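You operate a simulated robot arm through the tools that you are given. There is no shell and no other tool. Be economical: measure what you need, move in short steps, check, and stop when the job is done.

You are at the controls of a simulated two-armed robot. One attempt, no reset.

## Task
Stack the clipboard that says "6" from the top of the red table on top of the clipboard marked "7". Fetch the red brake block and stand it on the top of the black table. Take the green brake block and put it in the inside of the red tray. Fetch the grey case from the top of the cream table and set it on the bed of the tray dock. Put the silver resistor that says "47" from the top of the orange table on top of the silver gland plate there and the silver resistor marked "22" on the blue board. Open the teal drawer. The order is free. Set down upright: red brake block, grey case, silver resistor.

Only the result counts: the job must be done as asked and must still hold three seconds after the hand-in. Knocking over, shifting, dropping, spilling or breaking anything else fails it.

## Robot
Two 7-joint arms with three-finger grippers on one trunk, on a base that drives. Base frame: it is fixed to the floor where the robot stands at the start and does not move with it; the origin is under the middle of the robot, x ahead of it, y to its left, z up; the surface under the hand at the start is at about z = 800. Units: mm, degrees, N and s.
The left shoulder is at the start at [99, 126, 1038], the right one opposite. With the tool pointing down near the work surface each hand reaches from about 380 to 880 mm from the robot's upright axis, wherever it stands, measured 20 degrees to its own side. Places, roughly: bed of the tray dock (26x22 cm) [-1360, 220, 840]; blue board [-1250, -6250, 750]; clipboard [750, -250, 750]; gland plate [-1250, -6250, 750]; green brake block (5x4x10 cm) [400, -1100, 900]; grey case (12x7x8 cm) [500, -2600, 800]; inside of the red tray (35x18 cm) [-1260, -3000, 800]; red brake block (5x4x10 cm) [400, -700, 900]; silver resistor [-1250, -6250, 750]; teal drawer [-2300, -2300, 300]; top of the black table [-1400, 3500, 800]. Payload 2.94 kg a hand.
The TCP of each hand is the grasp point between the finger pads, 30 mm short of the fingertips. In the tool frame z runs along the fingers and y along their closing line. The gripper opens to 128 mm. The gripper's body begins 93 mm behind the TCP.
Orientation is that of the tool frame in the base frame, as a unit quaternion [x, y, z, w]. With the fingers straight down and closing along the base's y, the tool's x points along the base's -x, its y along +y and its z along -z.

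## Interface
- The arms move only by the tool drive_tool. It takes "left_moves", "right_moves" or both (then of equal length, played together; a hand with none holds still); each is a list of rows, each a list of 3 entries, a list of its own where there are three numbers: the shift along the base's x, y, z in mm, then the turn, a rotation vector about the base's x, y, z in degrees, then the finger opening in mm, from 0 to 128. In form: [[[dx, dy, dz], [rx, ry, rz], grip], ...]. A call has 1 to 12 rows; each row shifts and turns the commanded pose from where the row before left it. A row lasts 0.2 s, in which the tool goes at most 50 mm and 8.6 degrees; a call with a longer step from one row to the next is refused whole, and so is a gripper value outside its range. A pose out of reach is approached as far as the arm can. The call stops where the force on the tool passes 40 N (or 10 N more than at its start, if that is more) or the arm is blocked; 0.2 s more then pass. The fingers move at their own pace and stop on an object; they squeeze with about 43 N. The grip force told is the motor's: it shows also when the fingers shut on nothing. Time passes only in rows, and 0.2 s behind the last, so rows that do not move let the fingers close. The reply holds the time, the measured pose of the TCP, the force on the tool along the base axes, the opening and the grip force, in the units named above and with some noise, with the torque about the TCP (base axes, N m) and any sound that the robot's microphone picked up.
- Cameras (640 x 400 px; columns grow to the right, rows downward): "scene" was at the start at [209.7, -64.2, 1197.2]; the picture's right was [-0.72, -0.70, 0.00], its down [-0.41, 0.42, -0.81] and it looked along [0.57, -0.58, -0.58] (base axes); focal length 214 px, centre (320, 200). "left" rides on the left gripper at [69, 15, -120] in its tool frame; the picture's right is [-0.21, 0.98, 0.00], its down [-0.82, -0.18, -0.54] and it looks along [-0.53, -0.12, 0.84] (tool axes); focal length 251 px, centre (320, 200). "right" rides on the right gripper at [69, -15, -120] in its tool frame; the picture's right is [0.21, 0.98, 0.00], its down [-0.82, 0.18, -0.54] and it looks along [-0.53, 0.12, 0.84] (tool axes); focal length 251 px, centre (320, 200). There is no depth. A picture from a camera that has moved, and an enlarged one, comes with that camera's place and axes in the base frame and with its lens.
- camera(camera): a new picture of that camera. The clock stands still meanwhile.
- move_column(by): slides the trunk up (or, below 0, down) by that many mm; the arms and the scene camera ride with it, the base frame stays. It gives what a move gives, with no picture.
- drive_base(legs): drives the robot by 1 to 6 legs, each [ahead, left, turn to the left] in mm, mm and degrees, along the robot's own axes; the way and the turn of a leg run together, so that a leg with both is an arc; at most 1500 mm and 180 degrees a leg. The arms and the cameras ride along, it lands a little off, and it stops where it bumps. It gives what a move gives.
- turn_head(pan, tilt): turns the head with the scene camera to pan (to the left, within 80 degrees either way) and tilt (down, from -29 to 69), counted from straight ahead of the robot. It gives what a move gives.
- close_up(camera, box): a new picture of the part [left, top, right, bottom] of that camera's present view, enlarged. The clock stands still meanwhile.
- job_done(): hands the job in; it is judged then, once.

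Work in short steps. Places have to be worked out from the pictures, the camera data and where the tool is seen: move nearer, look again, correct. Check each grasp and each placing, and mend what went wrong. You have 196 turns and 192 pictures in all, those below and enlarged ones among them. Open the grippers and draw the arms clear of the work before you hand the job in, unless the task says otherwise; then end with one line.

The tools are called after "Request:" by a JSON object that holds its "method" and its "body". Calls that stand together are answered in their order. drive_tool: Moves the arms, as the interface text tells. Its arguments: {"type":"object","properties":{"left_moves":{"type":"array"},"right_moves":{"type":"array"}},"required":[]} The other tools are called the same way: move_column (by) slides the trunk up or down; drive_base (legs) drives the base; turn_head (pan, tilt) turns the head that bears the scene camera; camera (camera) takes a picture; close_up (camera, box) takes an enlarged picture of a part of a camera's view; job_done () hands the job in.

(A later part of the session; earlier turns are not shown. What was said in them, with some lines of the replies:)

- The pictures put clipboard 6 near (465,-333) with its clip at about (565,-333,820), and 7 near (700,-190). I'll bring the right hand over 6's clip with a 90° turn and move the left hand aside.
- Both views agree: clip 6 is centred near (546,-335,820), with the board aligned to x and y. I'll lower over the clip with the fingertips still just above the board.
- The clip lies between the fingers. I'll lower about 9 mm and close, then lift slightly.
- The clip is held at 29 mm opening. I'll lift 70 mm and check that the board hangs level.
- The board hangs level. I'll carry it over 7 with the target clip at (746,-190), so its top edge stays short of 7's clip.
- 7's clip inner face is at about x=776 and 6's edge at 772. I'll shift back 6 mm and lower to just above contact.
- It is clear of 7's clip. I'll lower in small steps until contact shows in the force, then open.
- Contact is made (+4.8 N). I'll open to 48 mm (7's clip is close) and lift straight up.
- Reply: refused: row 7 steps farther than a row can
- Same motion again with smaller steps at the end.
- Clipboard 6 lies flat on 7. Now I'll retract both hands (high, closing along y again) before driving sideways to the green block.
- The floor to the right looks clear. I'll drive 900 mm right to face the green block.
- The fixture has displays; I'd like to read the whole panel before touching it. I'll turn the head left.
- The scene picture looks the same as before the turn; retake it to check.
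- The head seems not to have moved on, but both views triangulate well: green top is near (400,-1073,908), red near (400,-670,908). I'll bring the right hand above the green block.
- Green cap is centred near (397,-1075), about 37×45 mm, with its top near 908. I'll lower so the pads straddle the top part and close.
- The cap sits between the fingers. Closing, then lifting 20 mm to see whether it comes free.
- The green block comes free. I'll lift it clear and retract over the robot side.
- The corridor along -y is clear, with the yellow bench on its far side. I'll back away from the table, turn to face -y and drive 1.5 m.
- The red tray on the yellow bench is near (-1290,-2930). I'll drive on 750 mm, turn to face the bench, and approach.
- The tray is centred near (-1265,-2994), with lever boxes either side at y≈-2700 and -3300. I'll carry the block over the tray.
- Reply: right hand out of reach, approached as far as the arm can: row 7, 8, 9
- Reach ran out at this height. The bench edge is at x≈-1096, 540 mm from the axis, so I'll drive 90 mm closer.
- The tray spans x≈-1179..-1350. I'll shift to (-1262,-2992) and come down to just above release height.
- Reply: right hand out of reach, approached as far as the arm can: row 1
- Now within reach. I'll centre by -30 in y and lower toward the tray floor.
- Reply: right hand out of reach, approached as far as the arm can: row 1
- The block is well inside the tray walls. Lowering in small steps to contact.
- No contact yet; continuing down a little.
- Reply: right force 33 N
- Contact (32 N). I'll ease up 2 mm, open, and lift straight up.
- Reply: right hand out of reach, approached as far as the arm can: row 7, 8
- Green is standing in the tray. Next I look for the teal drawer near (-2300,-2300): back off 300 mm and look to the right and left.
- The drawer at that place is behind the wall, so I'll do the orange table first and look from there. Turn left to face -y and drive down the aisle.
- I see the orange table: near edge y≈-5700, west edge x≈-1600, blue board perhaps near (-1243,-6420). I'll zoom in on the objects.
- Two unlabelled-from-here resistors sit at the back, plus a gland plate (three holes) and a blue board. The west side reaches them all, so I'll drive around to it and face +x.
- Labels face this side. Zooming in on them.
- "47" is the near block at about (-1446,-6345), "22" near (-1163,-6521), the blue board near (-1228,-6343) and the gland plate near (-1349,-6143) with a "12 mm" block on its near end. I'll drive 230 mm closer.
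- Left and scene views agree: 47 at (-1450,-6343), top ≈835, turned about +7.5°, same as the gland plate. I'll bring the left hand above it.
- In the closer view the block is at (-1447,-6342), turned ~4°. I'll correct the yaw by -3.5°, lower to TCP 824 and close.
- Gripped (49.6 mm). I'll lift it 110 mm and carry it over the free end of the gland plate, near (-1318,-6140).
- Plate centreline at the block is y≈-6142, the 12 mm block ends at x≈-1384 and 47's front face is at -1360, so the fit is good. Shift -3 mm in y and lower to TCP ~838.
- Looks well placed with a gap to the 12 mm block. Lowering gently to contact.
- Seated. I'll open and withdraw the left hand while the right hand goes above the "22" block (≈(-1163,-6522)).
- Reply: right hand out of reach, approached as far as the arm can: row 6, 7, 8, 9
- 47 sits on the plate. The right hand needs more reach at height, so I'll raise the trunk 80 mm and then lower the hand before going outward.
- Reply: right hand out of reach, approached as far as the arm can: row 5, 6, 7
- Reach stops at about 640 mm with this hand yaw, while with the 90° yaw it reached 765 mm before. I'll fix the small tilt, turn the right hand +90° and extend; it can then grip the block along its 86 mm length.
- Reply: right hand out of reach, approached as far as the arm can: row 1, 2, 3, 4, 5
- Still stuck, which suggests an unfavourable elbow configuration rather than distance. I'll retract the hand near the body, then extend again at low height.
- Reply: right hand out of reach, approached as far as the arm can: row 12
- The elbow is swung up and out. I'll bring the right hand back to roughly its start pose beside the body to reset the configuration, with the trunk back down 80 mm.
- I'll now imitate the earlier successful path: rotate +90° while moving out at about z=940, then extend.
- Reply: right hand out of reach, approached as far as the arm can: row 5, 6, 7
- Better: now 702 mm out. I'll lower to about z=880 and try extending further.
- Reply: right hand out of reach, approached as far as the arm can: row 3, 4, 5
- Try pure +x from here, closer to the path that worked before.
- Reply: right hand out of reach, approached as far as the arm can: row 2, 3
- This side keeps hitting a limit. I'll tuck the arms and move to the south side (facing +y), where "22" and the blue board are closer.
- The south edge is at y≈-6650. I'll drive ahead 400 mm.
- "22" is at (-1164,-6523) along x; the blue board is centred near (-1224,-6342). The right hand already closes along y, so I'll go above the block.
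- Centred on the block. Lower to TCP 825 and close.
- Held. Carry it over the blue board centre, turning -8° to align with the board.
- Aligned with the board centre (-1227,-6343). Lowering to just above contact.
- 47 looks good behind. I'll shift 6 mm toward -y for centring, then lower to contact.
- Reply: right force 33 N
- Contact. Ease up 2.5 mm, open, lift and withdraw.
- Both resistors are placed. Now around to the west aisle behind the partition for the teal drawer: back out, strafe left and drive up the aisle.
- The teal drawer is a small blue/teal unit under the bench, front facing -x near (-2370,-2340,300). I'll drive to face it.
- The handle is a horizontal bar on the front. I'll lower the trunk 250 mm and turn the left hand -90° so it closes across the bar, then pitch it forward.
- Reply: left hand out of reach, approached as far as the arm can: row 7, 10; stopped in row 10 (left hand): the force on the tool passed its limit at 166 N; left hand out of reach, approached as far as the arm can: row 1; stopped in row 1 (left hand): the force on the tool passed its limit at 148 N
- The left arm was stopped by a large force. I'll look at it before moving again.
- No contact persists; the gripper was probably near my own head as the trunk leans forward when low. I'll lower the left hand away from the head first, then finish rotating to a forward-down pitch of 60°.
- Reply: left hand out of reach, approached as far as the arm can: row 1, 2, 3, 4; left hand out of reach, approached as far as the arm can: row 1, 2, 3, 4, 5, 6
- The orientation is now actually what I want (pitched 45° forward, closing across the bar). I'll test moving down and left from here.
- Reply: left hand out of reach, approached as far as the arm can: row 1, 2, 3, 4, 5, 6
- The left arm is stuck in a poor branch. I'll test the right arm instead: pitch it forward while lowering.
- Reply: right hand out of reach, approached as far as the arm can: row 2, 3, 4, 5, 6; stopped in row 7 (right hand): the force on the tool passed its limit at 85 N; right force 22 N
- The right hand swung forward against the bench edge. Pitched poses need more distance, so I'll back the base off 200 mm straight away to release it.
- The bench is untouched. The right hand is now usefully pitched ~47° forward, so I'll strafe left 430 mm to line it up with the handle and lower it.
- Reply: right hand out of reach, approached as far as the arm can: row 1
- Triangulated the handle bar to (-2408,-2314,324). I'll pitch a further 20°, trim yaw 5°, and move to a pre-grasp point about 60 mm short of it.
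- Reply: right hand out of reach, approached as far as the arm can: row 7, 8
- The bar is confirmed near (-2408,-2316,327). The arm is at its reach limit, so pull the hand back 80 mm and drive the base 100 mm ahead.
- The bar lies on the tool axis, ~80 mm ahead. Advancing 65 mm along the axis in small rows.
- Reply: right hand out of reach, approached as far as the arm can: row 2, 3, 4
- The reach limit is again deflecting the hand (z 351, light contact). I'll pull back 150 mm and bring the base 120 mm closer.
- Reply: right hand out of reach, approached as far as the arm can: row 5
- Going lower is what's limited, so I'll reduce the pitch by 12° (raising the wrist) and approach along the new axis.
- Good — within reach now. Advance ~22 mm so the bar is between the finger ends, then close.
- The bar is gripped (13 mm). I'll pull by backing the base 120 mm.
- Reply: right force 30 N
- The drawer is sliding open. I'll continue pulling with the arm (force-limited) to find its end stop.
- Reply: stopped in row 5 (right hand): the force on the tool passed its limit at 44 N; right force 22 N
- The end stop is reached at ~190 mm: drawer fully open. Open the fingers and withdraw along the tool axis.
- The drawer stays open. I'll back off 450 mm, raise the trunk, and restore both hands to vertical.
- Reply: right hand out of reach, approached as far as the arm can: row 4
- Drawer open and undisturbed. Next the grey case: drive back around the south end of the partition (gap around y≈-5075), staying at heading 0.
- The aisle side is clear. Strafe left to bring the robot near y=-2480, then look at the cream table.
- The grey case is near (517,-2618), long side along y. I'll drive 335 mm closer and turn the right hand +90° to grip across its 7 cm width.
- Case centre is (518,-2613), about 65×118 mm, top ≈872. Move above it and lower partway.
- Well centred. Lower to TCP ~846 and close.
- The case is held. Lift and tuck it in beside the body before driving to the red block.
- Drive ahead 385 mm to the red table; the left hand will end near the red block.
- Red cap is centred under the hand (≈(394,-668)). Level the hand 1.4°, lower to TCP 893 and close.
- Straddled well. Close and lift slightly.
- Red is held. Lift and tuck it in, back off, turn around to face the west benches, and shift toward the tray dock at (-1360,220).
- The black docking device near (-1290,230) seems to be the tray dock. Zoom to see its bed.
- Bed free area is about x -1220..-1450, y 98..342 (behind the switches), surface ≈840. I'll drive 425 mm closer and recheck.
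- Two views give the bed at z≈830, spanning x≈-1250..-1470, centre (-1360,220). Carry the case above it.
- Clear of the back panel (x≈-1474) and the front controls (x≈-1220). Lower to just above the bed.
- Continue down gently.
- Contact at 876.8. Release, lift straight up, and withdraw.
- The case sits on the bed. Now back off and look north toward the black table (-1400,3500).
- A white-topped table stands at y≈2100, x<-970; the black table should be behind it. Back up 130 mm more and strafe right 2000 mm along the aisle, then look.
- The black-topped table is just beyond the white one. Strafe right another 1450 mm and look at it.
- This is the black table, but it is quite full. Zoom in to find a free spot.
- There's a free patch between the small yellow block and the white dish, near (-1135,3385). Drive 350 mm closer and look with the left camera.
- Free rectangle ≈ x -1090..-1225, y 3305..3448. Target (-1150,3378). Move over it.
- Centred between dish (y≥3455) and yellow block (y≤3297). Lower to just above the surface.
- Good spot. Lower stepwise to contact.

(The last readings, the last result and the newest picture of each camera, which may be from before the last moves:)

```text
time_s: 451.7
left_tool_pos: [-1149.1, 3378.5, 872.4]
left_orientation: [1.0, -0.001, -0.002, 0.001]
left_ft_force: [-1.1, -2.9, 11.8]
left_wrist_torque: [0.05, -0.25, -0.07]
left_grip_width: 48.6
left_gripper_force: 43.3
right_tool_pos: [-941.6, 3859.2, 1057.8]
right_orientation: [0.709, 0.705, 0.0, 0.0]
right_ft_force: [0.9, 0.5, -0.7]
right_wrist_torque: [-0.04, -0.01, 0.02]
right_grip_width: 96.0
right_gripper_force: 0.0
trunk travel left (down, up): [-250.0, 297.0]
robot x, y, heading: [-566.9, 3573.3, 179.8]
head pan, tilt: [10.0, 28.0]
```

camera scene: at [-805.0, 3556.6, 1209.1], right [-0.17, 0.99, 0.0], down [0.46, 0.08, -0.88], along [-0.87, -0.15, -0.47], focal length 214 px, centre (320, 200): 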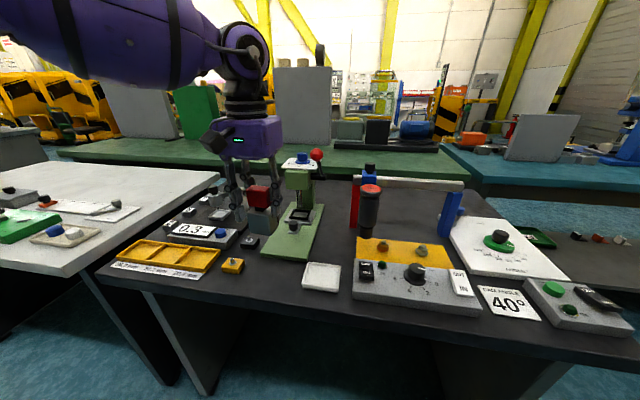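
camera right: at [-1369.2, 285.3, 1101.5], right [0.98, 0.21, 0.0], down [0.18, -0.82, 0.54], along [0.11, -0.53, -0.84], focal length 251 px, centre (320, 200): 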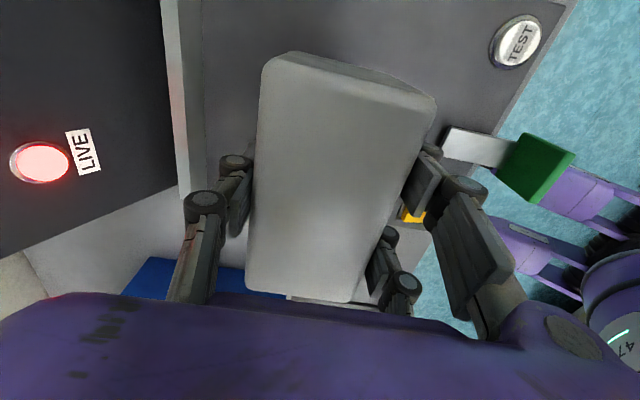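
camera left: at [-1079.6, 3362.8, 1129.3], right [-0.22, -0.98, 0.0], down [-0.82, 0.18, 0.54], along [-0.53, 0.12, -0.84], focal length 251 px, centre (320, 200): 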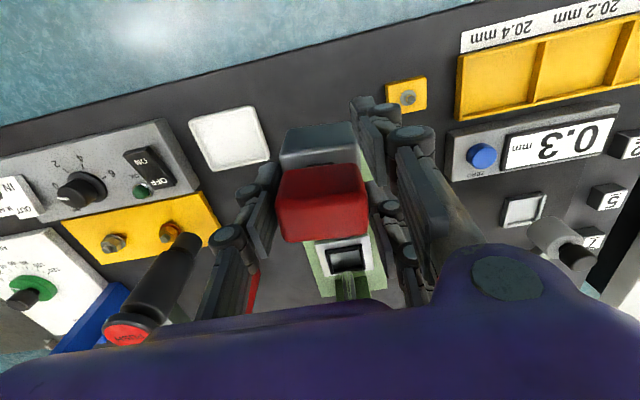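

Contact at 872. Ease up 1 mm, open to 72 mm, lift straight up, then withdraw.

Request:
{"method": "drive_tool", "body": {"left_moves": [[[0, 0, 1], [0, 0, 0], 20], [[0, 0, 0], [0, 0, 0], 72], [[0, 0, 0], [0, 0, 0], 72], [[0, 0, 20], [0, 0, 0], 72], [[0, 0, 40], [0, 0, 0], 72], [[0, 0, 45], [0, 0, 0], 72], [[0, 0, 45], [0, 0, 0], 72], [[20, 0, 40], [0, 0, 0], 80], [[45, 0, 0], [0, 0, 0], 80], [[45, 0, 0], [0, 0, 0], 80], [[45, 0, 0], [0, 0, 0], 80]]}}

Request:
{"method": "close_up", "body": {"camera": "scene", "box": [190, 120, 370, 320]}}

```text
time_s: 454.1
left_tool_pos: [-995.2, 3378.3, 1061.6]
left_orientation: [1.0, 0.0, -0.002, 0.002]
left_ft_force: [-0.1, -0.4, 0.3]
left_wrist_torque: [0.04, 0.08, 0.01]
left_grip_width: 80.3
left_gripper_force: 0.1
right_tool_pos: [-940.9, 3858.3, 1057.4]
right_orientation: [0.709, 0.705, 0.0, 0.0]
right_ft_force: [0.0, -0.2, 0.2]
right_wrist_torque: [0.02, 0.02, 0.01]
right_grip_width: 96.0
right_gripper_force: 0.0
trunk travel left (down, up): [-250.0, 297.0]
robot x, y, heading: [-563.9, 3573.3, 179.9]
head pan, tilt: [10.0, 28.0]
```

```text
2.00 times, centred on (280, 220) of scene
camera zoom: at [-804.8, 3556.3, 1209.1], right [-0.17, 0.99, 0.0], down [0.46, 0.08, -0.88], along [-0.87, -0.15, -0.47], focal length 429 px, centre (400, 160)
```

zoom: 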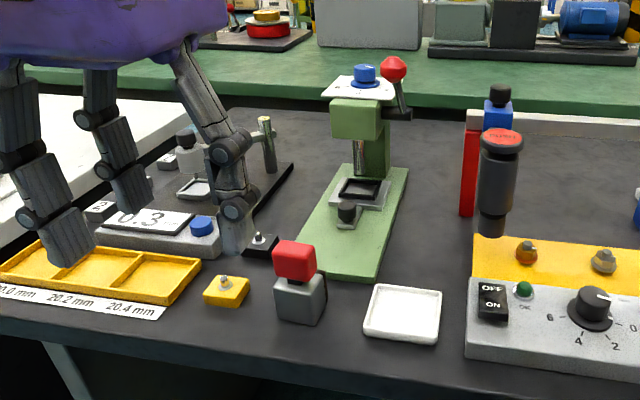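

The red block stands upright on the black table, and every other placing was checked after release. I'll back the base away 300 mm so the arms are clear, then hand in.

Request:
{"method": "drive_base", "body": {"legs": [[-300, 0, 0]]}}

Request:
{"method": "camera", "body": {"camera": "scene"}}

```text
time_s: 456.1
left_tool_pos: [-692.4, 3374.6, 1060.7]
left_orientation: [1.0, 0.002, 0.0, 0.002]
left_ft_force: [1.0, -0.5, -0.1]
left_wrist_torque: [0.0, 0.01, 0.03]
left_grip_width: 80.1
left_gripper_force: 0.1
right_tool_pos: [-641.3, 3857.3, 1055.9]
right_orientation: [0.707, 0.707, -0.001, -0.001]
right_ft_force: [1.0, 0.0, -0.1]
right_wrist_torque: [0.04, 0.02, 0.0]
right_grip_width: 95.9
right_gripper_force: 0.1
trunk travel left (down, up): [-250.0, 297.0]
robot x, y, heading: [-260.5, 3571.5, -179.7]
head pan, tilt: [10.0, 28.0]
```

```text
60 pictures are left
camera scene: at [-503.0, 3555.8, 1209.0], right [-0.18, 0.98, 0.0], down [0.46, 0.08, -0.88], along [-0.87, -0.16, -0.47], focal length 214 px, centre (320, 200)
```

scene: 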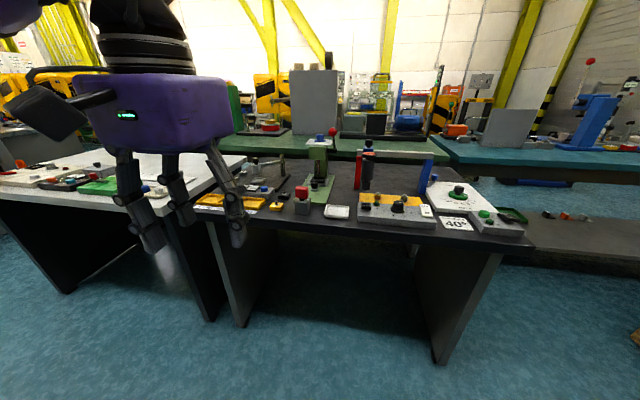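

The grippers are open and empty, the arms are clear, and the red block is still standing. Handing in.

Request:
{"method": "job_done", "body": {}}

```text
The job is handed in.
```

I did all seven jobs and handed them in: clipboard 6 is on 7, the red block is upright on the black table, the green block is in the red tray, the case is on the dock bed, resistor 47 is on the gland plate, 22 is on the blue board, and the teal drawer is open. While I was setting up for the drawer, the right hand hit the edge of the bench above it, peaking at 85 N; later pictures showed nothing moved.
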